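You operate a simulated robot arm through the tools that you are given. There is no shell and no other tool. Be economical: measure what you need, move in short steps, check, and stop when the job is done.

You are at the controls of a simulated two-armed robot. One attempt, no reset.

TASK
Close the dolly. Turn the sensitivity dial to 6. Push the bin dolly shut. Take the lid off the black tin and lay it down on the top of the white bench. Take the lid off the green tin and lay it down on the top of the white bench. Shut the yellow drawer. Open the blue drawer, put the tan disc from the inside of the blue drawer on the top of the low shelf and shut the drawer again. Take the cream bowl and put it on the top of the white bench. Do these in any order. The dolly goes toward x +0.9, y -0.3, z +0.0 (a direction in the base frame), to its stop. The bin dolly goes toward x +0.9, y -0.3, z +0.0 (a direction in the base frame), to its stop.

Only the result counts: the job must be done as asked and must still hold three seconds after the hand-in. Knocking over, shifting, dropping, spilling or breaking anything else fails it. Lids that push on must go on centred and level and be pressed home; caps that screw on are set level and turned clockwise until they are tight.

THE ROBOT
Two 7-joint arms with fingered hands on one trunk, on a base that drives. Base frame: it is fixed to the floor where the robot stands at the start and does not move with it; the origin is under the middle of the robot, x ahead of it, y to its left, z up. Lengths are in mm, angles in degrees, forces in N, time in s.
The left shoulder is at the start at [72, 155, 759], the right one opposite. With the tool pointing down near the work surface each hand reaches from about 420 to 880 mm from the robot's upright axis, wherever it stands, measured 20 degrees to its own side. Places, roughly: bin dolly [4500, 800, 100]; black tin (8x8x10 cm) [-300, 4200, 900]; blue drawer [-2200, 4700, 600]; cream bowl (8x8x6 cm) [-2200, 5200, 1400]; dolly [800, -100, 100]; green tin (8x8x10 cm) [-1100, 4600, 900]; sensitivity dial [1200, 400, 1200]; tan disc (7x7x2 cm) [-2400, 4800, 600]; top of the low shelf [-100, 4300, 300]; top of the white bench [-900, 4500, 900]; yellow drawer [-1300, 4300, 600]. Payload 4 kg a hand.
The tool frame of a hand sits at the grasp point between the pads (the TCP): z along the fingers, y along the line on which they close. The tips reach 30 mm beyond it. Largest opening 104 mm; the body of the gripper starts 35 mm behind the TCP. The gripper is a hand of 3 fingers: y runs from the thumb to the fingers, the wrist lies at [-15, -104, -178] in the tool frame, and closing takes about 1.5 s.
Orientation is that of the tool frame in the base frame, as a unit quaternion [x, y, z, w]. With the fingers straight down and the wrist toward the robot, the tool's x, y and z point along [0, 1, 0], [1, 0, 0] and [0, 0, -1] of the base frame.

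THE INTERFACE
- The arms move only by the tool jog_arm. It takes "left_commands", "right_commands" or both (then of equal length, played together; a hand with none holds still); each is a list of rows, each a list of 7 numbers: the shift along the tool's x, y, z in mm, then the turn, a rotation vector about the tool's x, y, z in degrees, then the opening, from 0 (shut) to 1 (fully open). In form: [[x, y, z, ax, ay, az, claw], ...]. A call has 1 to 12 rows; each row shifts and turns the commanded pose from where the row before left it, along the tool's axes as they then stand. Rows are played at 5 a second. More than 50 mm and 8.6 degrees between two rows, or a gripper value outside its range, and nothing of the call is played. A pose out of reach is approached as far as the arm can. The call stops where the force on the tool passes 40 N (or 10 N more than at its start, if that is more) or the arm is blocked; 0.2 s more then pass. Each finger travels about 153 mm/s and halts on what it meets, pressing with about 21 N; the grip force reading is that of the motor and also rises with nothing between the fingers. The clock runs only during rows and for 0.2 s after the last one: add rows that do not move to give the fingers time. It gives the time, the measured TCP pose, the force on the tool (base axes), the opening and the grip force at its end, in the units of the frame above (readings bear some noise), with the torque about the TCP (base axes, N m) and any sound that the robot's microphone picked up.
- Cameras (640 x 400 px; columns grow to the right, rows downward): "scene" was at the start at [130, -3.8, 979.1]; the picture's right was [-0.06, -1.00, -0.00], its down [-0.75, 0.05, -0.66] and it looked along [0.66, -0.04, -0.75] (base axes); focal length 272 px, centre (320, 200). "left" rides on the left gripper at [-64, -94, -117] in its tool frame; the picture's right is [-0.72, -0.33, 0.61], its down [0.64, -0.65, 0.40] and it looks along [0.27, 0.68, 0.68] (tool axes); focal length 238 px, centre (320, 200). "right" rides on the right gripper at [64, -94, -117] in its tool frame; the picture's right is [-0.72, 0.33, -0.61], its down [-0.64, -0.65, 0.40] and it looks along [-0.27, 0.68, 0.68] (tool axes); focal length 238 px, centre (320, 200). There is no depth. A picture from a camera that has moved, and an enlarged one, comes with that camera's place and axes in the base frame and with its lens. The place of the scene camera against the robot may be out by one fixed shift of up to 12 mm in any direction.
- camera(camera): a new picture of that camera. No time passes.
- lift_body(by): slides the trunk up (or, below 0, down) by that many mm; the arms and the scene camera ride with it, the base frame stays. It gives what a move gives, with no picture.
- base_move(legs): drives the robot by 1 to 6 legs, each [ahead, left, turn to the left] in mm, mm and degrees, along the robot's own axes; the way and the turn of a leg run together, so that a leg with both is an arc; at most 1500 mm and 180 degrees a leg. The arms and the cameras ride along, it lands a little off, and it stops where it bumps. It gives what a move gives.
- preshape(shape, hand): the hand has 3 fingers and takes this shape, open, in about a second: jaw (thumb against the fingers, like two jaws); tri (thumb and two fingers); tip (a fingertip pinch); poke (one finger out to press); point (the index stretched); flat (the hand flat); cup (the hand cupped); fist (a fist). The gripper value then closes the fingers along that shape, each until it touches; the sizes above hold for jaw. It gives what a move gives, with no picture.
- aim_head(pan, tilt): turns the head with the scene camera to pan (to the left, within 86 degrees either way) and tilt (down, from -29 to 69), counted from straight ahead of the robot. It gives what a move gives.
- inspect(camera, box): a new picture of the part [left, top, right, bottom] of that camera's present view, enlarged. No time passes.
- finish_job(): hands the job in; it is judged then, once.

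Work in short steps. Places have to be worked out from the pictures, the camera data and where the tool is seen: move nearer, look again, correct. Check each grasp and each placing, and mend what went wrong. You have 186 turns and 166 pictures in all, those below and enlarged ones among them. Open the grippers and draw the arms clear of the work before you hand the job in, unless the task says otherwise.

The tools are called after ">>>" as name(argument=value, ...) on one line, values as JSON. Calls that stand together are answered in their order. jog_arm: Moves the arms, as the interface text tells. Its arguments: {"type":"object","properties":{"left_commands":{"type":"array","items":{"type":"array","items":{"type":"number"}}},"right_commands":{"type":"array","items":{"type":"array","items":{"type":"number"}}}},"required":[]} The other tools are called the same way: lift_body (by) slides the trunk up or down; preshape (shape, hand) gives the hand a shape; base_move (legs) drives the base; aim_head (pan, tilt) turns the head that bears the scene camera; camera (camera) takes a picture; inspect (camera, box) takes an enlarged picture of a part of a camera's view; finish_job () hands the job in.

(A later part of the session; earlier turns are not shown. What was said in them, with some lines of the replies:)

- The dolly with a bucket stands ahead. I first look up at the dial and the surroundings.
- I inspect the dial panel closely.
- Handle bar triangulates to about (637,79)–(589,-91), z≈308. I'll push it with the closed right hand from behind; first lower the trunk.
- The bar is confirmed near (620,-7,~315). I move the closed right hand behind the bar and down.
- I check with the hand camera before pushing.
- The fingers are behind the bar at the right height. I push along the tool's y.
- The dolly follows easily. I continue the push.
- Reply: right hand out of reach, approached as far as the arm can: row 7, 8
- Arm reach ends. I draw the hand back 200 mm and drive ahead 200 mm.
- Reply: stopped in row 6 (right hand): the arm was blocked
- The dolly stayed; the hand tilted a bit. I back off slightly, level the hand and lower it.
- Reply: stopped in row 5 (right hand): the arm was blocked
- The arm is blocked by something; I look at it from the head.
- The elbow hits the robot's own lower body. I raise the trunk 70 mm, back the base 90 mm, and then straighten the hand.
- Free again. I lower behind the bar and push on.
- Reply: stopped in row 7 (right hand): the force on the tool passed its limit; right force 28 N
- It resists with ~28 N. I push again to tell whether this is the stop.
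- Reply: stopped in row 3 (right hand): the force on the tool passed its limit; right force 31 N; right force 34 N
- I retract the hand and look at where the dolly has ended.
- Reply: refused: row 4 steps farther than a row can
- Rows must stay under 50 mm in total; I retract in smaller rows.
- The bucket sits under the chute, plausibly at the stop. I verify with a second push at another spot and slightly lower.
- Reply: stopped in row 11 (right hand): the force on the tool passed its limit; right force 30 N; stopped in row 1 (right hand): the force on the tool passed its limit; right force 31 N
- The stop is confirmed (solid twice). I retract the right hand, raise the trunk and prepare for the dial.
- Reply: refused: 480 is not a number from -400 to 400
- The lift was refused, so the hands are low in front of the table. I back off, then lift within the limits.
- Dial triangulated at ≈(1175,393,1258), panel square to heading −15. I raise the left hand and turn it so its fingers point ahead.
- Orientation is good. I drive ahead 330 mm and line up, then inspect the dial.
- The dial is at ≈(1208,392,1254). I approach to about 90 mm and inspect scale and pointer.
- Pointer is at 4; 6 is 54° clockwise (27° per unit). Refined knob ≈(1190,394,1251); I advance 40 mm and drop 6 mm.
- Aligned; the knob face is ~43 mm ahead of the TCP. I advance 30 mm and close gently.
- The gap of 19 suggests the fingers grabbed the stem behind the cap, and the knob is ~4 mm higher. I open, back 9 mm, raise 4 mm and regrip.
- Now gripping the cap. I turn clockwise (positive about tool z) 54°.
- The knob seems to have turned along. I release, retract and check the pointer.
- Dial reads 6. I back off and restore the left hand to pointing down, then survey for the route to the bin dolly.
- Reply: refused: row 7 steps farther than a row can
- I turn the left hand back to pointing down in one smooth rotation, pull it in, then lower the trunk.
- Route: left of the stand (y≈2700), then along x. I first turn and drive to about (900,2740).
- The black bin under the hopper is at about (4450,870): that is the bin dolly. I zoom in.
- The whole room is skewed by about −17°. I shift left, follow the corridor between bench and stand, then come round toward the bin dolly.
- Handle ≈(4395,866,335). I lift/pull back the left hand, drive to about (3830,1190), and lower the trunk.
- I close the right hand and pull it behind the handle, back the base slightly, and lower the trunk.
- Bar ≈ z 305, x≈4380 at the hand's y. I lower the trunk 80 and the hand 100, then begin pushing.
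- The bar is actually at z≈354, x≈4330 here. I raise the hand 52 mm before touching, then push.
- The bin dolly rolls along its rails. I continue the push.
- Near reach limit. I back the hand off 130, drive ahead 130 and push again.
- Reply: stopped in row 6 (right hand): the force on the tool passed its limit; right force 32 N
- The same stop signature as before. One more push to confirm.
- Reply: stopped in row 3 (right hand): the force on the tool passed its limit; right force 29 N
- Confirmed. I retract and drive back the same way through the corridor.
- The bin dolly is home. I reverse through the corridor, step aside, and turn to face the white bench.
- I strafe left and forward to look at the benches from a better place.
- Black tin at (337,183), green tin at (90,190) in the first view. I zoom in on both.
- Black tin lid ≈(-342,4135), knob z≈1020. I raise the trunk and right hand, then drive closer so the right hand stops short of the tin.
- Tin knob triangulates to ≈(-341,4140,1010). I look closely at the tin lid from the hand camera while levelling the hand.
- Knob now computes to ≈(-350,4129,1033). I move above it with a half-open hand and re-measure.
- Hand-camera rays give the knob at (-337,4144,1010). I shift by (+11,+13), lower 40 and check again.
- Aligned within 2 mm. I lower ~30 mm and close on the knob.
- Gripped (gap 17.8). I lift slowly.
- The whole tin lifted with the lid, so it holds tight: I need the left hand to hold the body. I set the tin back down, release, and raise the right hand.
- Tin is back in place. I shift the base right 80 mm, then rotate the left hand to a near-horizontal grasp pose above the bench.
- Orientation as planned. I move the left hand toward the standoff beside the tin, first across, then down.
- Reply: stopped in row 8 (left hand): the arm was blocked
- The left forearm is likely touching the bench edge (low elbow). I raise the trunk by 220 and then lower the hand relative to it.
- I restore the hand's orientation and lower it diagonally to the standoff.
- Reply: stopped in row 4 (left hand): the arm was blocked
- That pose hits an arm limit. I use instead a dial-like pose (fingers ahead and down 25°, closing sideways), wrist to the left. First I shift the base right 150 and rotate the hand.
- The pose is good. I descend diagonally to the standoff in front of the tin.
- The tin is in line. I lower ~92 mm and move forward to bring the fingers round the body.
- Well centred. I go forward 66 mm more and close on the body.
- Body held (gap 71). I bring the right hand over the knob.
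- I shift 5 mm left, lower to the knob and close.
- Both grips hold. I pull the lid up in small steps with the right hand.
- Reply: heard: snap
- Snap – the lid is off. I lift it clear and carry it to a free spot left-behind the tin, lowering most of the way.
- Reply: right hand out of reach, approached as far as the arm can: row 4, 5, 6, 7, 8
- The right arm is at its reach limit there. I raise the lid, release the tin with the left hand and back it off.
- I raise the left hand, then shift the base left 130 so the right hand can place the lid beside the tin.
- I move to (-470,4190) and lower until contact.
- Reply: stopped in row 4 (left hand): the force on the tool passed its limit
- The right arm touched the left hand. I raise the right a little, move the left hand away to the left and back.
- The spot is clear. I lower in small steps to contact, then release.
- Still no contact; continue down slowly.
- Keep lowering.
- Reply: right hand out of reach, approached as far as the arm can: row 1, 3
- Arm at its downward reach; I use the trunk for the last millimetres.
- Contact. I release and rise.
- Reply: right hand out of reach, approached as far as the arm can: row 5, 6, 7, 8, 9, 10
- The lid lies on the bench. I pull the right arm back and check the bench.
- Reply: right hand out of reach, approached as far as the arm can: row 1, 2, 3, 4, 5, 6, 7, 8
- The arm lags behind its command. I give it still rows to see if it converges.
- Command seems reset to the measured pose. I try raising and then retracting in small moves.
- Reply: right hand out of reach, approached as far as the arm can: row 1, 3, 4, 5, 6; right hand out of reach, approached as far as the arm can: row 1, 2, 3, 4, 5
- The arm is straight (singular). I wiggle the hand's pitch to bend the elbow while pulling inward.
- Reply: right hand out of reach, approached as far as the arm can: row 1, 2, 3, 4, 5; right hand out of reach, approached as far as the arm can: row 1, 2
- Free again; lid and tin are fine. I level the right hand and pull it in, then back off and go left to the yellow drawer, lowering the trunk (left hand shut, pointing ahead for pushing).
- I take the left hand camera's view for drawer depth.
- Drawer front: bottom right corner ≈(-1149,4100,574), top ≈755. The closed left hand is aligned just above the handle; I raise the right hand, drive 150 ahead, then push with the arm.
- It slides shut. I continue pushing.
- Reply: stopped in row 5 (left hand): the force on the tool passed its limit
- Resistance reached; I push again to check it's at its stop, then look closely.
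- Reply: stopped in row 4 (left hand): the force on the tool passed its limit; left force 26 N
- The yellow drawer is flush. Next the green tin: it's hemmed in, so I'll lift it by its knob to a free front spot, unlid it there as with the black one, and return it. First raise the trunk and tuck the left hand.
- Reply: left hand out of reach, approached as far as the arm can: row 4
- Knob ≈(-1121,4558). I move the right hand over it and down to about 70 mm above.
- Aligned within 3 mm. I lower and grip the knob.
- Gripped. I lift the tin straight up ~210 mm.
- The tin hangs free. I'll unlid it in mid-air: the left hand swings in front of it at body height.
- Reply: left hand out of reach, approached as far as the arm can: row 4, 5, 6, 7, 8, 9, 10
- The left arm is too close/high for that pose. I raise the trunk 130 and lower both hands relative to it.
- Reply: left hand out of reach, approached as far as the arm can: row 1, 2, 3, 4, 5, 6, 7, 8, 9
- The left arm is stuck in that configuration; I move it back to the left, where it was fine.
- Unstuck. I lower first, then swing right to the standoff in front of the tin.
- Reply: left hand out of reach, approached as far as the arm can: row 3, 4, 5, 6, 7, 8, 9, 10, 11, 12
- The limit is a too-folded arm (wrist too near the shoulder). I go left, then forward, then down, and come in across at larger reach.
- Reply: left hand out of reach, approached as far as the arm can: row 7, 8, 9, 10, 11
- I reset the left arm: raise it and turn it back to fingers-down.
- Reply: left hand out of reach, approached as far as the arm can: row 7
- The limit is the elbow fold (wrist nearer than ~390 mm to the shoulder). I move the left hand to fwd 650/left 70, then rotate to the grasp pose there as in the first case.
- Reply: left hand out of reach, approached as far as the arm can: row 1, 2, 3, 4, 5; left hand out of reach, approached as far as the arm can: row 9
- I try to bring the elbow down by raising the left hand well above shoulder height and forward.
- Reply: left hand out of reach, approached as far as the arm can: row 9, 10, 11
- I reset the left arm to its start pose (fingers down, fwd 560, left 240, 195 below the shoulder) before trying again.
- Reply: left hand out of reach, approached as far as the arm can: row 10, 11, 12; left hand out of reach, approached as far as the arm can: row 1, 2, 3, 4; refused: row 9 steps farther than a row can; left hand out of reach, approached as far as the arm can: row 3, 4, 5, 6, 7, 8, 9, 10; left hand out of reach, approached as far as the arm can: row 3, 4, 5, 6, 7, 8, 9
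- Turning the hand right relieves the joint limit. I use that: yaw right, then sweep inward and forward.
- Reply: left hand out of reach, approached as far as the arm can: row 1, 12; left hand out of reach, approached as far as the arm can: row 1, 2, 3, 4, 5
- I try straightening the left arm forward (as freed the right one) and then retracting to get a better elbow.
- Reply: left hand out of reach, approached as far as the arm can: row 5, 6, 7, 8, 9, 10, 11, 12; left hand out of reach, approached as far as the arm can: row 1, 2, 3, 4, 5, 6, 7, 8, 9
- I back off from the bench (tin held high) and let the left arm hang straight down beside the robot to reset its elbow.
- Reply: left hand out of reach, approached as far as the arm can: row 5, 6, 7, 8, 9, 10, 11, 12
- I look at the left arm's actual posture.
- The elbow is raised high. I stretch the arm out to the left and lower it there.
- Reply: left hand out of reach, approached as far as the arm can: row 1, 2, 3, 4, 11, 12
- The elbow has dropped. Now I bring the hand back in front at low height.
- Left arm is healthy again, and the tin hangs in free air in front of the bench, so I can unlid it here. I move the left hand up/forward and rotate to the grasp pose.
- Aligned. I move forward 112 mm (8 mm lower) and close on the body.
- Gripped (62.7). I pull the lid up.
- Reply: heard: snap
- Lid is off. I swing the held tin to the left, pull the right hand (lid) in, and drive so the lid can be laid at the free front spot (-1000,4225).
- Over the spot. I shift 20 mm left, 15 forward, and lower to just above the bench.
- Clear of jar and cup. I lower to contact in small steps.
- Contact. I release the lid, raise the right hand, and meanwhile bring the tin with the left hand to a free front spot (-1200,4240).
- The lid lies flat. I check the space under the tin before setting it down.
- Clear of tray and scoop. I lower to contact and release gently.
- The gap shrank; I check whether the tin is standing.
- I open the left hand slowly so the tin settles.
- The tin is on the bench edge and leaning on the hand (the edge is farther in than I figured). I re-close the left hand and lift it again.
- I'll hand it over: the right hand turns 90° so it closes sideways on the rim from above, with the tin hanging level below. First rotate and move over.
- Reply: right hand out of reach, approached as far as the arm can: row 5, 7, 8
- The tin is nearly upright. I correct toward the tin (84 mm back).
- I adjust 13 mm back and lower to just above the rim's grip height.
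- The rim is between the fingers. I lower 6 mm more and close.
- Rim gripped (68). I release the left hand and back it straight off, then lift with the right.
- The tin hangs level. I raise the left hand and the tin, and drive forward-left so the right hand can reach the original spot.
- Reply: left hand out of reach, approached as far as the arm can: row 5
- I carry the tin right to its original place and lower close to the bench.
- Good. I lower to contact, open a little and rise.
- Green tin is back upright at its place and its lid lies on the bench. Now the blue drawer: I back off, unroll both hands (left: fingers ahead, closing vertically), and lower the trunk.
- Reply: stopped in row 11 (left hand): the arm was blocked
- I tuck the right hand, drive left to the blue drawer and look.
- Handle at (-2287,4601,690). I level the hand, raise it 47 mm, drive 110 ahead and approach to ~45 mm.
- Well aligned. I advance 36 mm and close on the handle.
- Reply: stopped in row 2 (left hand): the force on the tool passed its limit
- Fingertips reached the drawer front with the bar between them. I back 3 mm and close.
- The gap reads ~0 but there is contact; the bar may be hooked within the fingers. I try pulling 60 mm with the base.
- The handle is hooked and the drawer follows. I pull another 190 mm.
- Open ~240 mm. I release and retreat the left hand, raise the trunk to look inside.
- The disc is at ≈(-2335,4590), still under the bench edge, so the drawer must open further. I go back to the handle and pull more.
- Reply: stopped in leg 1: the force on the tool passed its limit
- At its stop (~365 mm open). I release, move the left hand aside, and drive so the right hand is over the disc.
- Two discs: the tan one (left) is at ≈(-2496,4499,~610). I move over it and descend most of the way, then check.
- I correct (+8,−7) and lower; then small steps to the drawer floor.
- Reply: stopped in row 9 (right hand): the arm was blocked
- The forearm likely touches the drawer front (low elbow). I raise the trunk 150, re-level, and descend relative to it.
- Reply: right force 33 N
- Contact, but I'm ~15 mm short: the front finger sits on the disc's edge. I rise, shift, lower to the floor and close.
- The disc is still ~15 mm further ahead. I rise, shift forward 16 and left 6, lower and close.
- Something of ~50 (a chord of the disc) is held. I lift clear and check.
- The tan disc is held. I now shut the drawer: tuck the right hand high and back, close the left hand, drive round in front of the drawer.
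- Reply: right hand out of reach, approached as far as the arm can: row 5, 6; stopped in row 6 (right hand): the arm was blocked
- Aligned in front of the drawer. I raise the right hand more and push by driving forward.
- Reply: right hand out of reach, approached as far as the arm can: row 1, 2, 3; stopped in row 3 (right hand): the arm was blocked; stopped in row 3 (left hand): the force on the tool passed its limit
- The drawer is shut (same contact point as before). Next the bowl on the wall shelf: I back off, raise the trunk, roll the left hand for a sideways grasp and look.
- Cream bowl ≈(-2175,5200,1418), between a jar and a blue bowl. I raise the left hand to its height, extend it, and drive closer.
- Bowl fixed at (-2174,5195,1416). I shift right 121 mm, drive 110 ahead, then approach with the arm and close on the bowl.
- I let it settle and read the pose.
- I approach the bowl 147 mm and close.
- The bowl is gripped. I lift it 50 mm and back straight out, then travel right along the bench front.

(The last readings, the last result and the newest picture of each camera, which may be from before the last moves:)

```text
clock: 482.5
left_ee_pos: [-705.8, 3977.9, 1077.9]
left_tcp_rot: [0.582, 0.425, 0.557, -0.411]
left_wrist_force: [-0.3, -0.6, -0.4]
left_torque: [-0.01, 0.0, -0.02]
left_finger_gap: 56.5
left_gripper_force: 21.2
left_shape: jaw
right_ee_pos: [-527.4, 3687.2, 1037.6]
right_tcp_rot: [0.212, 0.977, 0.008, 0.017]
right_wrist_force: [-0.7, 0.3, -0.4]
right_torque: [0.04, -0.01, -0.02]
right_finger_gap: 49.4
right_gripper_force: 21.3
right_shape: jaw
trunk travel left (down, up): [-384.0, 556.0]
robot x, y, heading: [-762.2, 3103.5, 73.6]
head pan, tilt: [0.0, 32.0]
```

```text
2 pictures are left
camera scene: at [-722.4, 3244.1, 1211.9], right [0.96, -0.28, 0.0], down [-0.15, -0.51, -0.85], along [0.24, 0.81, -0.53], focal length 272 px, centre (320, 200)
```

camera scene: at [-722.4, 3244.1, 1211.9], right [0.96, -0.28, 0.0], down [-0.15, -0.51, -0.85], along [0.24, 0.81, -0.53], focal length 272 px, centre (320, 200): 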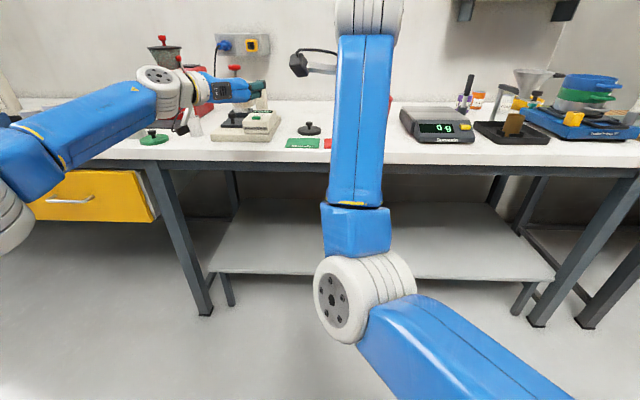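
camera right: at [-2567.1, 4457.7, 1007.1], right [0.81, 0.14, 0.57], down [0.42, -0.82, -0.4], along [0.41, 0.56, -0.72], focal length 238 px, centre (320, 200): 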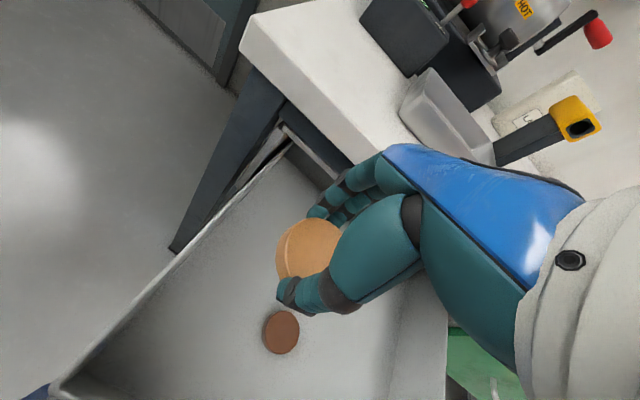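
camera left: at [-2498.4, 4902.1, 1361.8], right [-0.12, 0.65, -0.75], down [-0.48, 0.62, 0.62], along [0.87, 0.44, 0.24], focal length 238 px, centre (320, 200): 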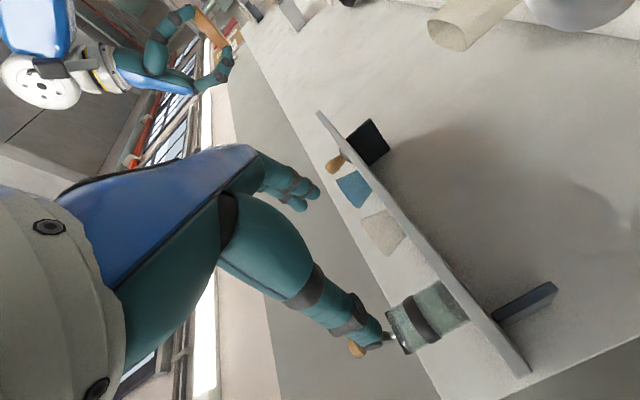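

Everything is intact, and the bench top spans the whole length. I prepare for the shelf: left (bowl) pulled in, right (disc) lowered, trunk down.

>>> jog_arm(left_commands=[[0, 0, -40, 0, 0, 0, 0.3], [0, 0, -40, 0, 0, 0, 0.3], [0, 0, -40, 0, 0, 0, 0.3], [0, 0, -40, 0, 0, 0, 0.3], [0, 0, -40, 0, 0, 0, 0.3], [0, 0, -30, 0, 0, 0, 0.3], [30, 0, 0, 0, 0, 0, 0.3], [30, 0, 0, 0, 0, 0, 0.3]], right_commands=[[-20, 5, 30, 0, 0, 0, 0.2], [-20, 5, 30, 0, 0, 0, 0.2], [-20, 5, 30, 0, 0, 0, 0.2], [-20, 0, 35, 0, 0, 0, 0.2], [-20, 0, 35, 0, 0, 0, 0.2], [-20, 0, 35, 0, 0, 0, 0.2], [0, 0, 40, 0, 0, 0, 0.2], [0, 0, 40, 0, 0, 0, 0.2]])

>>> lift_body(by=-300)

>>> jog_arm(left_commands=[[42, 0, 0, 0, 0, 0, 0.3], [42, 0, 0, 0, 0, 0, 0.3], [42, 0, 0, 0, 0, 0, 0.3], [42, 0, 0, 0, 0, 0, 0.3], [42, 0, 0, 0, 0, 0, 0.3], [42, 0, 0, 0, 0, 0, 0.3], [42, 0, 0, 0, 0, 0, 0.3], [0, 0, 0, 0, 0, 0, 0.3]], right_commands=[[0, 0, 20, 0, 0, 0, 0.2], [0, 0, 20, 0, 0, 0, 0.2], [0, 0, 20, 0, 0, 0, 0.2], [0, 0, 15, 0, 0, 0, 0.2], [0, 0, 0, 0, 0, 0, 0.2], [0, 0, 0, 0, 0, 0, 0.2], [0, 0, 0, 0, 0, 0, 0.2], [0, 0, 0, 0, 0, 0, 0.2]])

```text
clock: 484.3
left_ee_pos: [-773.2, 3758.9, 1146.0]
left_tcp_rot: [0.583, 0.425, 0.556, -0.412]
left_wrist_force: [0.1, 0.0, -1.4]
left_torque: [-0.01, -0.01, 0.02]
left_finger_gap: 56.3
left_gripper_force: 20.5
left_shape: jaw
right_ee_pos: [-400.9, 3654.1, 766.9]
right_tcp_rot: [0.212, 0.977, 0.01, 0.018]
right_wrist_force: [0.3, -0.4, -0.6]
right_torque: [0.0, 0.0, -0.02]
right_finger_gap: 49.6
right_gripper_force: 20.7
right_shape: jaw
trunk travel left (down, up): [-384.0, 556.0]
robot x, y, heading: [-761.7, 3108.6, 73.5]
head pan, tilt: [0.0, 32.0]
```

```text
clock: 487.3
left_ee_pos: [-774.6, 3759.4, 845.6]
left_tcp_rot: [0.582, 0.426, 0.558, -0.411]
left_wrist_force: [0.8, 0.3, -1.1]
left_torque: [-0.01, 0.01, 0.0]
left_finger_gap: 56.3
left_gripper_force: 20.3
left_shape: jaw
right_ee_pos: [-400.7, 3651.7, 467.8]
right_tcp_rot: [0.212, 0.977, 0.009, 0.019]
right_wrist_force: [-0.1, 0.9, -0.8]
right_torque: [0.01, -0.02, 0.02]
right_finger_gap: 49.2
right_gripper_force: 21.5
right_shape: jaw
trunk travel left (down, up): [-84.0, 856.0]
robot x, y, heading: [-762.4, 3106.1, 73.5]
head pan, tilt: [0.0, 32.0]
```

```text
clock: 489.1
left_ee_pos: [-771.2, 3770.9, 1141.6]
left_tcp_rot: [0.583, 0.425, 0.557, -0.411]
left_wrist_force: [-0.4, 0.4, -0.6]
left_torque: [0.02, 0.04, -0.02]
left_finger_gap: 55.9
left_gripper_force: 21.2
left_shape: jaw
right_ee_pos: [-394.1, 3653.9, 398.5]
right_tcp_rot: [0.214, 0.977, 0.013, 0.025]
right_wrist_force: [0.3, -0.8, -0.5]
right_torque: [-0.02, -0.04, -0.01]
right_finger_gap: 49.5
right_gripper_force: 20.8
right_shape: jaw
trunk travel left (down, up): [-84.0, 856.0]
robot x, y, heading: [-762.3, 3103.6, 73.9]
head pan, tilt: [0.0, 32.0]
```

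I drive ahead 340, extend the right hand 100 over the shelf and lower to contact.

>>> base_move(legs=[[340, 0, 0]])

>>> jog_arm(right_commands=[[5, 33, 0, 0, 0, 0, 0.2], [5, 33, 0, 0, 0, 0, 0.2], [5, 33, 0, 0, 0, 0, 0.2], [0, 0, 15, 0, 0, 0, 0.2], [0, 0, 15, 0, 0, 0, 0.2], [0, 0, 0, 0, 0, 0, 0.2]])

>>> camera(camera="right")

```text
clock: 491.3
left_ee_pos: [-679.6, 4108.5, 1140.6]
left_tcp_rot: [0.581, 0.429, 0.555, -0.414]
left_wrist_force: [0.4, 0.0, -2.1]
left_torque: [0.0, 0.01, -0.04]
left_finger_gap: 55.7
left_gripper_force: 20.7
left_shape: jaw
right_ee_pos: [-299.9, 3991.2, 395.0]
right_tcp_rot: [0.21, 0.977, 0.009, 0.025]
right_wrist_force: [0.0, 0.3, -0.6]
right_torque: [0.0, 0.03, 0.01]
right_finger_gap: 49.3
right_gripper_force: 21.5
right_shape: jaw
trunk travel left (down, up): [-84.0, 856.0]
robot x, y, heading: [-663.9, 3441.3, 74.2]
head pan, tilt: [0.0, 32.0]
```

```text
clock: 492.7
left_ee_pos: [-680.5, 4106.3, 1142.0]
left_tcp_rot: [0.58, 0.428, 0.556, -0.415]
left_wrist_force: [0.1, -0.5, -1.3]
left_torque: [0.02, -0.02, 0.01]
left_finger_gap: 56.0
left_gripper_force: 20.8
left_shape: jaw
right_ee_pos: [-271.2, 4087.8, 367.7]
right_tcp_rot: [0.209, 0.977, 0.01, 0.025]
right_wrist_force: [-0.6, -0.7, -0.6]
right_torque: [-0.02, 0.03, 0.0]
right_finger_gap: 49.2
right_gripper_force: 21.1
right_shape: jaw
trunk travel left (down, up): [-84.0, 856.0]
robot x, y, heading: [-663.2, 3444.0, 74.2]
head pan, tilt: [0.0, 32.0]
```

```text
1 pictures are left
camera right: at [-374.9, 4028.1, 478.0], right [0.76, 0.0, 0.66], down [0.34, -0.85, -0.39], along [0.56, 0.52, -0.64], focal length 238 px, centre (320, 200)
```

right: 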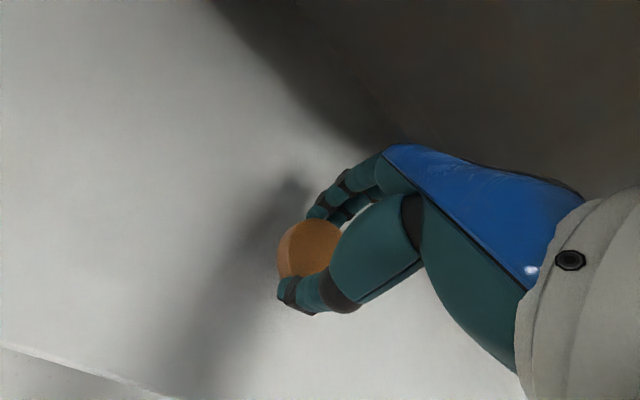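

The disc is well inside the shelf. I lower in small steps to contact.

>>> jog_arm(right_commands=[[0, 0, 10, 0, 0, 0, 0.2], [0, 0, 8, 0, 0, 0, 0.2], [0, 0, 5, 0, 0, 0, 0.2], [0, 0, 4, 0, 0, 0, 0.2], [0, 0, 0, 0, 0, 0, 0.2]])

```text
clock: 493.9
left_ee_pos: [-680.8, 4104.3, 1142.6]
left_tcp_rot: [0.58, 0.427, 0.556, -0.415]
left_wrist_force: [0.4, -0.1, -1.2]
left_torque: [0.01, 0.01, 0.01]
left_finger_gap: 56.1
left_gripper_force: 21.7
left_shape: jaw
right_ee_pos: [-269.3, 4088.2, 341.0]
right_tcp_rot: [0.211, 0.977, 0.011, 0.026]
right_wrist_force: [0.4, 0.5, -1.4]
right_torque: [0.02, 0.0, 0.04]
right_finger_gap: 49.1
right_gripper_force: 20.9
right_shape: jaw
trunk travel left (down, up): [-84.0, 856.0]
robot x, y, heading: [-663.8, 3439.6, 74.5]
head pan, tilt: [0.0, 32.0]
```

No contact yet; I go on in small steps.

>>> jog_arm(right_commands=[[0, 0, 4, 0, 0, 0, 0.2], [0, 0, 4, 0, 0, 0, 0.2], [0, 0, 3, 0, 0, 0, 0.2], [0, 0, 3, 0, 0, 0, 0.2], [0, 0, 0, 0, 0, 0, 0.2]])

```text
clock: 495.1
left_ee_pos: [-681.0, 4105.3, 1142.2]
left_tcp_rot: [0.58, 0.428, 0.555, -0.415]
left_wrist_force: [-0.4, 0.4, -1.7]
left_torque: [0.0, 0.01, -0.01]
left_finger_gap: 56.2
left_gripper_force: 20.7
left_shape: jaw
right_ee_pos: [-268.6, 4088.7, 327.7]
right_tcp_rot: [0.21, 0.977, 0.011, 0.025]
right_wrist_force: [0.2, 0.2, -2.0]
right_torque: [-0.01, 0.0, 0.01]
right_finger_gap: 49.2
right_gripper_force: 20.6
right_shape: jaw
trunk travel left (down, up): [-84.0, 856.0]
robot x, y, heading: [-660.5, 3437.8, 74.2]
head pan, tilt: [0.0, 32.0]
```

>>> jog_arm(right_commands=[[0, 0, 4, 0, 0, 0, 0.2], [0, 0, 4, 0, 0, 0, 0.2], [0, 0, 4, 0, 0, 0, 0.2], [0, 0, 4, 0, 0, 0, 0.2], [0, 0, 4, 0, 0, 0, 0.2], [0, 0, 0, 0, 0, 0, 0.2]])

```text
clock: 496.3
left_ee_pos: [-681.4, 4104.5, 1142.7]
left_tcp_rot: [0.58, 0.427, 0.555, -0.415]
left_wrist_force: [0.7, 0.6, -1.9]
left_torque: [0.02, 0.03, -0.01]
left_finger_gap: 55.9
left_gripper_force: 20.3
left_shape: jaw
right_ee_pos: [-268.9, 4094.5, 322.4]
right_tcp_rot: [0.208, 0.978, 0.023, 0.026]
right_wrist_force: [-2.4, -2.7, 22.2]
right_torque: [-0.63, 0.28, -0.04]
right_finger_gap: 49.3
right_gripper_force: 21.1
right_shape: jaw
trunk travel left (down, up): [-84.0, 856.0]
robot x, y, heading: [-659.6, 3442.8, 74.5]
head pan, tilt: [0.0, 32.0]
stopped in row 5 (right hand): the force on the tool passed its limit (the readings are from after the stop); the commanded pose is now the measured one
```

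Contact. I release the disc, rise, and withdraw.

>>> jog_arm(right_commands=[[0, 0, -3, 0, 0, 0, 0.2], [0, 0, 0, 0, 0, 0, 0.55], [0, 0, 0, 0, 0, 0, 0.75], [0, 0, 0, 0, 0, 0, 0.9], [0, 0, -20, 0, 0, 0, 0.9], [0, 0, -40, 0, 0, 0, 0.9], [0, 0, -40, 0, 0, 0, 0.9], [-5, -35, 0, 0, 0, 0, 0.9], [-5, -35, 0, 0, 0, 0, 0.9]])

>>> base_move(legs=[[-450, 0, 0]])

>>> inspect(camera="scene", box=[200, 60, 560, 300])

```text
clock: 498.3
left_ee_pos: [-680.1, 4105.3, 1143.0]
left_tcp_rot: [0.579, 0.428, 0.555, -0.415]
left_wrist_force: [-0.3, -0.3, -0.9]
left_torque: [-0.05, 0.03, 0.0]
left_finger_gap: 56.0
left_gripper_force: 20.9
left_shape: jaw
right_ee_pos: [-293.9, 4019.7, 415.4]
right_tcp_rot: [0.208, 0.978, 0.018, 0.026]
right_wrist_force: [0.3, -0.1, 1.3]
right_torque: [0.02, -0.02, -0.04]
right_finger_gap: 93.6
right_gripper_force: 0.0
right_shape: jaw
trunk travel left (down, up): [-84.0, 856.0]
robot x, y, heading: [-666.4, 3441.8, 74.1]
head pan, tilt: [0.0, 32.0]
```

```text
clock: 501.0
left_ee_pos: [-804.4, 3679.0, 1144.0]
left_tcp_rot: [0.577, 0.431, 0.554, -0.418]
left_wrist_force: [0.2, 0.6, -1.0]
left_torque: [0.02, 0.0, -0.04]
left_finger_gap: 55.8
left_gripper_force: 21.4
left_shape: jaw
right_ee_pos: [-415.6, 3597.8, 416.6]
right_tcp_rot: [0.205, 0.978, 0.019, 0.026]
right_wrist_force: [-0.5, 0.7, 0.7]
right_torque: [0.02, 0.03, 0.01]
right_finger_gap: 93.4
right_gripper_force: 0.0
right_shape: jaw
trunk travel left (down, up): [-84.0, 856.0]
robot x, y, heading: [-780.4, 3013.2, 74.6]
head pan, tilt: [0.0, 32.0]
```

```text
1.67 times, centred on (380, 180) of scene
camera zoom: at [-746.1, 3152.9, 912.0], right [0.96, -0.27, 0.0], down [-0.14, -0.51, -0.85], along [0.23, 0.82, -0.53], focal length 453 px, centre (220, 233)
```

zoom: 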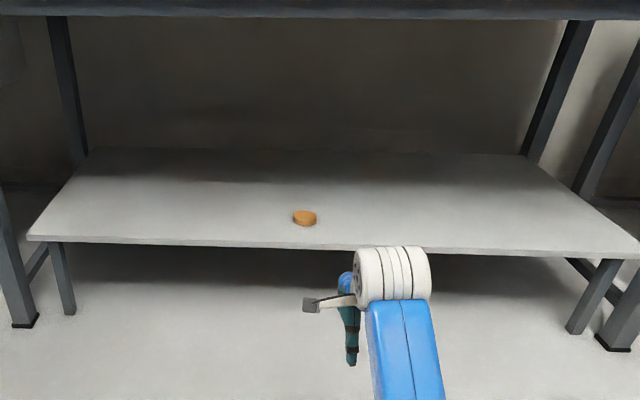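

The tan disc lies on the low shelf. Now the bowl: I raise the trunk with the hands adjusted, and drive left toward the free front spot (-1660,4455), whose edge line I know from drawer contacts.

>>> jog_arm(left_commands=[[-37, 0, 0, 0, 0, 0, 0.3], [-37, 0, 0, 0, 0, 0, 0.3], [-37, 0, 0, 0, 0, 0, 0.3], [-37, 0, 0, 0, 0, 0, 0.3], [-37, 0, 0, 0, 0, 0, 0.3], [-37, 0, 0, 0, 0, 0, 0.3], [-37, 0, 0, 0, 0, 0, 0.3], [-37, 0, 0, 0, 0, 0, 0.3]], right_commands=[[0, 0, -45, 0, 0, 0, 0.9], [0, 0, -45, 0, 0, 0, 0.9], [0, 0, -45, 0, 0, 0, 0.9], [0, 0, -45, 0, 0, 0, 0.9], [0, 0, -45, 0, 0, 0, 0.9], [0, 0, -45, 0, 0, 0, 0.9], [0, 0, -45, 0, 0, 0, 0.9], [0, 0, -45, 0, 0, 0, 0.9]])

>>> lift_body(by=300)

>>> base_move(legs=[[0, 1054, 0], [300, 0, 0]])

>>> jog_arm(left_commands=[[0, 0, 0, 0, 0, 0, 0.3], [0, 0, 0, 0, 0, 0, 0.3], [0, 0, 0, 0, 0, 0, 0.3]])

```text
clock: 502.8
left_ee_pos: [-809.2, 3666.3, 846.0]
left_tcp_rot: [0.577, 0.43, 0.554, -0.418]
left_wrist_force: [-0.5, -0.3, -1.1]
left_torque: [-0.02, -0.01, 0.0]
left_finger_gap: 55.9
left_gripper_force: 20.8
left_shape: jaw
right_ee_pos: [-436.9, 3586.6, 777.6]
right_tcp_rot: [0.205, 0.978, 0.019, 0.026]
right_wrist_force: [0.2, -0.3, -0.3]
right_torque: [0.05, 0.01, 0.03]
right_finger_gap: 93.7
right_gripper_force: 0.0
right_shape: jaw
trunk travel left (down, up): [-84.0, 856.0]
robot x, y, heading: [-781.0, 3013.0, 74.4]
head pan, tilt: [0.0, 32.0]
```

```text
clock: 505.8
left_ee_pos: [-808.7, 3667.8, 1145.2]
left_tcp_rot: [0.578, 0.43, 0.554, -0.417]
left_wrist_force: [-0.1, 0.5, -2.3]
left_torque: [0.03, 0.0, 0.01]
left_finger_gap: 56.1
left_gripper_force: 21.2
left_shape: jaw
right_ee_pos: [-437.6, 3586.8, 1077.5]
right_tcp_rot: [0.204, 0.979, 0.018, 0.025]
right_wrist_force: [0.1, 0.2, 0.5]
right_torque: [-0.04, -0.03, 0.01]
right_finger_gap: 93.5
right_gripper_force: 0.0
right_shape: jaw
trunk travel left (down, up): [-384.0, 556.0]
robot x, y, heading: [-782.8, 3014.8, 74.6]
head pan, tilt: [0.0, 32.0]
```

```text
clock: 512.8
left_ee_pos: [-1744.6, 4229.9, 1146.9]
left_tcp_rot: [0.574, 0.433, 0.552, -0.421]
left_wrist_force: [0.6, -0.3, -1.6]
left_torque: [0.0, 0.01, -0.03]
left_finger_gap: 56.1
left_gripper_force: 20.9
left_shape: jaw
right_ee_pos: [-1371.9, 4155.6, 1077.0]
right_tcp_rot: [0.199, 0.98, 0.019, 0.026]
right_wrist_force: [0.1, 0.1, 0.5]
right_torque: [0.01, -0.01, -0.04]
right_finger_gap: 93.7
right_gripper_force: 0.0
right_shape: jaw
trunk travel left (down, up): [-384.0, 556.0]
robot x, y, heading: [-1707.7, 3578.3, 75.5]
head pan, tilt: [0.0, 32.0]
```

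```text
clock: 513.6
left_ee_pos: [-1744.1, 4229.2, 1147.2]
left_tcp_rot: [0.575, 0.433, 0.552, -0.421]
left_wrist_force: [-0.2, -0.1, -1.8]
left_torque: [-0.04, -0.03, 0.01]
left_finger_gap: 56.1
left_gripper_force: 20.9
left_shape: jaw
right_ee_pos: [-1372.3, 4153.5, 1078.0]
right_tcp_rot: [0.199, 0.979, 0.018, 0.026]
right_wrist_force: [0.0, 0.5, -0.1]
right_torque: [-0.03, -0.01, 0.0]
right_finger_gap: 93.8
right_gripper_force: 0.0
right_shape: jaw
trunk travel left (down, up): [-384.0, 556.0]
robot x, y, heading: [-1706.2, 3577.6, 75.0]
head pan, tilt: [0.0, 32.0]
```

I lower the bowl in front of the bench to ~975, then drive 130 ahead.

>>> jog_arm(left_commands=[[-43, 0, 0, 0, 0, 0, 0.3], [-43, 0, 0, 0, 0, 0, 0.3], [-43, 0, 0, 0, 0, 0, 0.3], [-43, 0, 0, 0, 0, 0, 0.3], [0, 0, 0, 0, 0, 0, 0.3]])

>>> base_move(legs=[[130, 0, 0]])

>>> jog_arm(left_commands=[[0, 0, 0, 0, 0, 0, 0.3], [0, 0, 0, 0, 0, 0, 0.3], [0, 0, 0, 0, 0, 0, 0.3], [0, 0, 0, 0, 0, 0, 0.3]])

```text
clock: 514.8
left_ee_pos: [-1748.5, 4221.2, 975.1]
left_tcp_rot: [0.574, 0.432, 0.553, -0.422]
left_wrist_force: [-0.3, 0.1, -1.6]
left_torque: [0.01, 0.01, 0.02]
left_finger_gap: 55.9
left_gripper_force: 21.1
left_shape: jaw
right_ee_pos: [-1371.6, 4152.5, 1078.1]
right_tcp_rot: [0.198, 0.98, 0.02, 0.025]
right_wrist_force: [0.2, -0.7, -0.8]
right_torque: [0.0, -0.01, 0.03]
right_finger_gap: 93.5
right_gripper_force: 0.1
right_shape: jaw
trunk travel left (down, up): [-384.0, 556.0]
robot x, y, heading: [-1711.2, 3580.3, 75.3]
head pan, tilt: [0.0, 32.0]
```

```text
clock: 516.1
left_ee_pos: [-1716.6, 4349.4, 972.6]
left_tcp_rot: [0.574, 0.433, 0.552, -0.422]
left_wrist_force: [-0.8, -0.1, -1.0]
left_torque: [0.03, 0.0, -0.05]
left_finger_gap: 56.2
left_gripper_force: 21.1
left_shape: jaw
right_ee_pos: [-1341.0, 4279.5, 1077.6]
right_tcp_rot: [0.198, 0.98, 0.019, 0.026]
right_wrist_force: [0.4, 0.4, -0.2]
right_torque: [0.02, 0.0, 0.01]
right_finger_gap: 93.8
right_gripper_force: 0.1
right_shape: jaw
trunk travel left (down, up): [-384.0, 556.0]
robot x, y, heading: [-1676.1, 3702.1, 75.3]
head pan, tilt: [0.0, 32.0]
```

```text
clock: 517.1
left_ee_pos: [-1716.1, 4346.7, 974.4]
left_tcp_rot: [0.574, 0.433, 0.553, -0.421]
left_wrist_force: [-0.7, 0.7, -1.3]
left_torque: [0.0, -0.01, 0.01]
left_finger_gap: 56.3
left_gripper_force: 20.7
left_shape: jaw
right_ee_pos: [-1340.1, 4277.5, 1079.4]
right_tcp_rot: [0.198, 0.98, 0.02, 0.025]
right_wrist_force: [-0.2, -0.4, 0.0]
right_torque: [-0.01, 0.03, 0.01]
right_finger_gap: 93.6
right_gripper_force: 0.1
right_shape: jaw
trunk travel left (down, up): [-384.0, 556.0]
robot x, y, heading: [-1674.4, 3706.5, 75.3]
head pan, tilt: [0.0, 32.0]
```

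I move the bowl over the spot and lower toward contact.

>>> jog_arm(left_commands=[[1, 6.2, 27.7, 0, 0, 0, 0.3], [1, 6.2, 27.7, 0, 0, 0, 0.3], [1, 6.2, 27.7, 0, 0, 0, 0.3], [1, 6.2, 27.7, 0, 0, 0, 0.3], [-10, 0, 0, 0, 0, 0, 0.3], [-8, 0, 0, 0, 0, 0, 0.3], [-5, 0, 0, 0, 0, 0, 0.3], [-4, 0, 0, 0, 0, 0, 0.3], [0, 0, 0, 0, 0, 0, 0.3]])

```text
clock: 519.1
left_ee_pos: [-1663.3, 4447.4, 949.0]
left_tcp_rot: [0.574, 0.433, 0.551, -0.423]
left_wrist_force: [0.0, 0.2, -1.6]
left_torque: [-0.01, 0.03, 0.0]
left_finger_gap: 55.9
left_gripper_force: 20.9
left_shape: jaw
right_ee_pos: [-1338.3, 4278.2, 1078.5]
right_tcp_rot: [0.198, 0.98, 0.02, 0.025]
right_wrist_force: [-0.5, 0.5, 0.8]
right_torque: [-0.01, -0.01, 0.03]
right_finger_gap: 93.7
right_gripper_force: 0.1
right_shape: jaw
trunk travel left (down, up): [-384.0, 556.0]
robot x, y, heading: [-1676.5, 3706.8, 75.4]
head pan, tilt: [0.0, 32.0]
```

>>> jog_arm(left_commands=[[-3, 0, 0, 0, 0, 0, 0.3], [-3, 0, 0, 0, 0, 0, 0.3], [-3, 0, 0, 0, 0, 0, 0.3], [0, 0, 0, 0, 0, 0, 0.3]])

>>> jog_arm(left_commands=[[-2.5, 0, 0, 0, 0, 0, 0.3], [-2.5, 0, 0, 0, 0, 0, 0.3], [0, 0, 0, 0, 0, 0, 0.3]])

```text
clock: 520.1
left_ee_pos: [-1663.1, 4446.9, 938.3]
left_tcp_rot: [0.573, 0.433, 0.552, -0.422]
left_wrist_force: [-0.2, 0.9, -1.4]
left_torque: [-0.01, -0.03, -0.02]
left_finger_gap: 56.1
left_gripper_force: 21.2
left_shape: jaw
right_ee_pos: [-1339.6, 4278.2, 1079.6]
right_tcp_rot: [0.198, 0.98, 0.019, 0.025]
right_wrist_force: [-0.6, 0.6, 0.2]
right_torque: [0.04, -0.01, 0.0]
right_finger_gap: 93.6
right_gripper_force: 0.1
right_shape: jaw
trunk travel left (down, up): [-384.0, 556.0]
robot x, y, heading: [-1674.6, 3706.0, 75.5]
head pan, tilt: [0.0, 32.0]
```

```text
clock: 520.9
left_ee_pos: [-1664.4, 4444.8, 932.4]
left_tcp_rot: [0.574, 0.433, 0.552, -0.423]
left_wrist_force: [0.5, 0.2, -1.3]
left_torque: [-0.01, 0.02, -0.02]
left_finger_gap: 56.1
left_gripper_force: 20.5
left_shape: jaw
right_ee_pos: [-1339.2, 4278.0, 1077.7]
right_tcp_rot: [0.198, 0.98, 0.02, 0.025]
right_wrist_force: [0.0, -0.7, 0.1]
right_torque: [-0.02, 0.02, 0.0]
right_finger_gap: 93.4
right_gripper_force: 0.0
right_shape: jaw
trunk travel left (down, up): [-384.0, 556.0]
robot x, y, heading: [-1677.1, 3705.8, 75.5]
head pan, tilt: [0.0, 32.0]
```

Still carrying the weight; I continue down.

>>> jog_arm(left_commands=[[-2, 0, 0, 0, 0, 0, 0.3], [-2, 0, 0, 0, 0, 0, 0.3], [-2, 0, 0, 0, 0, 0, 0.3], [0, 0, 0, 0, 0, 0, 0.3]])

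>>> jog_arm(left_commands=[[-2, 0, 0, 0, 0, 0, 0.3], [-2, 0, 0, 0, 0, 0, 0.3], [0, 0, 0, 0, 0, 0, 0.3]])

```text
clock: 521.9
left_ee_pos: [-1664.0, 4445.7, 927.9]
left_tcp_rot: [0.574, 0.434, 0.552, -0.422]
left_wrist_force: [0.3, 0.4, -1.6]
left_torque: [0.02, 0.0, -0.02]
left_finger_gap: 55.9
left_gripper_force: 21.2
left_shape: jaw
right_ee_pos: [-1339.0, 4279.2, 1078.8]
right_tcp_rot: [0.197, 0.98, 0.021, 0.025]
right_wrist_force: [-0.2, 0.0, -0.2]
right_torque: [0.01, -0.02, 0.01]
right_finger_gap: 93.5
right_gripper_force: 0.1
right_shape: jaw
trunk travel left (down, up): [-384.0, 556.0]
robot x, y, heading: [-1677.1, 3704.5, 75.2]
head pan, tilt: [0.0, 32.0]
```

```text
clock: 522.7
left_ee_pos: [-1664.0, 4445.3, 923.4]
left_tcp_rot: [0.573, 0.433, 0.553, -0.422]
left_wrist_force: [0.4, -0.6, -0.4]
left_torque: [0.01, 0.04, 0.0]
left_finger_gap: 55.9
left_gripper_force: 21.1
left_shape: jaw
right_ee_pos: [-1339.1, 4278.7, 1078.4]
right_tcp_rot: [0.198, 0.98, 0.02, 0.025]
right_wrist_force: [-0.1, -0.2, 0.1]
right_torque: [-0.04, 0.01, -0.03]
right_finger_gap: 93.9
right_gripper_force: 0.1
right_shape: jaw
trunk travel left (down, up): [-384.0, 556.0]
robot x, y, heading: [-1675.4, 3708.2, 75.5]
head pan, tilt: [0.0, 32.0]
```

>>> jog_arm(left_commands=[[-2, 0, 0, 0, 0, 0, 0.3], [-1.5, 0, 0, 0, 0, 0, 0.3], [0, 0, 0, 0, 0, 0, 0.3]])

```text
clock: 523.5
left_ee_pos: [-1663.3, 4447.3, 919.8]
left_tcp_rot: [0.574, 0.433, 0.552, -0.422]
left_wrist_force: [-0.4, 0.5, 1.3]
left_torque: [-0.03, -0.02, 0.01]
left_finger_gap: 55.7
left_gripper_force: 20.5
left_shape: jaw
right_ee_pos: [-1340.1, 4278.8, 1078.9]
right_tcp_rot: [0.198, 0.98, 0.02, 0.025]
right_wrist_force: [0.0, 0.8, 0.3]
right_torque: [0.0, -0.02, 0.02]
right_finger_gap: 93.5
right_gripper_force: 0.0
right_shape: jaw
trunk travel left (down, up): [-384.0, 556.0]
robot x, y, heading: [-1675.7, 3704.9, 75.3]
head pan, tilt: [0.0, 32.0]
```

Contact under the bowl. I settle 1 mm, open gently, and back straight out.

>>> jog_arm(left_commands=[[-1, 0, 0, 0, 0, 0, 0.3], [0, 0, 0, 0, 0, 0, 0.6], [0, 0, 0, 0, 0, 0, 0.75], [0, 0, 0, 0, 0, 0, 0.9], [0, 0, 0, 0, 0, 0, 1], [1, 0, 0, 0, 0, 0, 1], [0.5, 0, -20, 0, 0, 0, 1], [0.5, 0, -35, 0, 0, 0, 1], [0.5, 0, -40, 0, 0, 0, 1]])

>>> base_move(legs=[[-400, 0, 0]])

```text
clock: 525.5
left_ee_pos: [-1690.0, 4356.4, 925.0]
left_tcp_rot: [0.573, 0.433, 0.553, -0.422]
left_wrist_force: [1.2, -0.4, -0.4]
left_torque: [0.0, 0.0, -0.01]
left_finger_gap: 103.4
left_gripper_force: 0.2
left_shape: jaw
right_ee_pos: [-1340.1, 4277.7, 1079.9]
right_tcp_rot: [0.198, 0.98, 0.021, 0.025]
right_wrist_force: [-0.7, 0.0, 0.1]
right_torque: [0.03, -0.03, -0.01]
right_finger_gap: 93.7
right_gripper_force: 0.1
right_shape: jaw
trunk travel left (down, up): [-384.0, 556.0]
robot x, y, heading: [-1676.4, 3708.2, 75.4]
head pan, tilt: [0.0, 32.0]
```

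```text
clock: 528.0
left_ee_pos: [-1784.8, 3969.0, 924.6]
left_tcp_rot: [0.576, 0.429, 0.555, -0.42]
left_wrist_force: [0.3, -0.1, -1.1]
left_torque: [-0.02, 0.02, -0.04]
left_finger_gap: 103.4
left_gripper_force: 0.1
left_shape: jaw
right_ee_pos: [-1437.0, 3887.4, 1079.3]
right_tcp_rot: [0.204, 0.978, 0.019, 0.025]
right_wrist_force: [-0.1, -0.4, 0.7]
right_torque: [0.03, 0.0, -0.01]
right_finger_gap: 93.4
right_gripper_force: 0.1
right_shape: jaw
trunk travel left (down, up): [-384.0, 556.0]
robot x, y, heading: [-1779.6, 3314.3, 74.8]
head pan, tilt: [0.0, 32.0]
```

All pictures are used up. Both hands are open and clear of the bench, and every part of the job has been carried out, so I hand it in.

>>> finish_job()

```text
The job is handed in.
```

I did every step and handed the job in, but the last one, the cream bowl on the white bench, I placed by touch with no pictures left, so I never saw where it ended up.

- **Dolly and bin dolly:** both were pushed until they stopped solid, and a second push moved neither.
- **Sensitivity dial:** the last close picture showed it at 6.
- **Black tin:** its lid is on the bench. The tin is back within about 2 mm of where it stood.
- **Green tin:** its lid is on the bench. I had to lift the tin away from its spot to get the lid off. It leaned on the bench edge for a moment before I stood it upright again, about 15 mm from where it was.
- **Yellow drawer:** shut flush with its neighbour.
- **Blue drawer and tan disc:** the disc is on the low shelf. The drawer is shut, judged by touch rather than a picture: pushing met resistance where its closed front had been.
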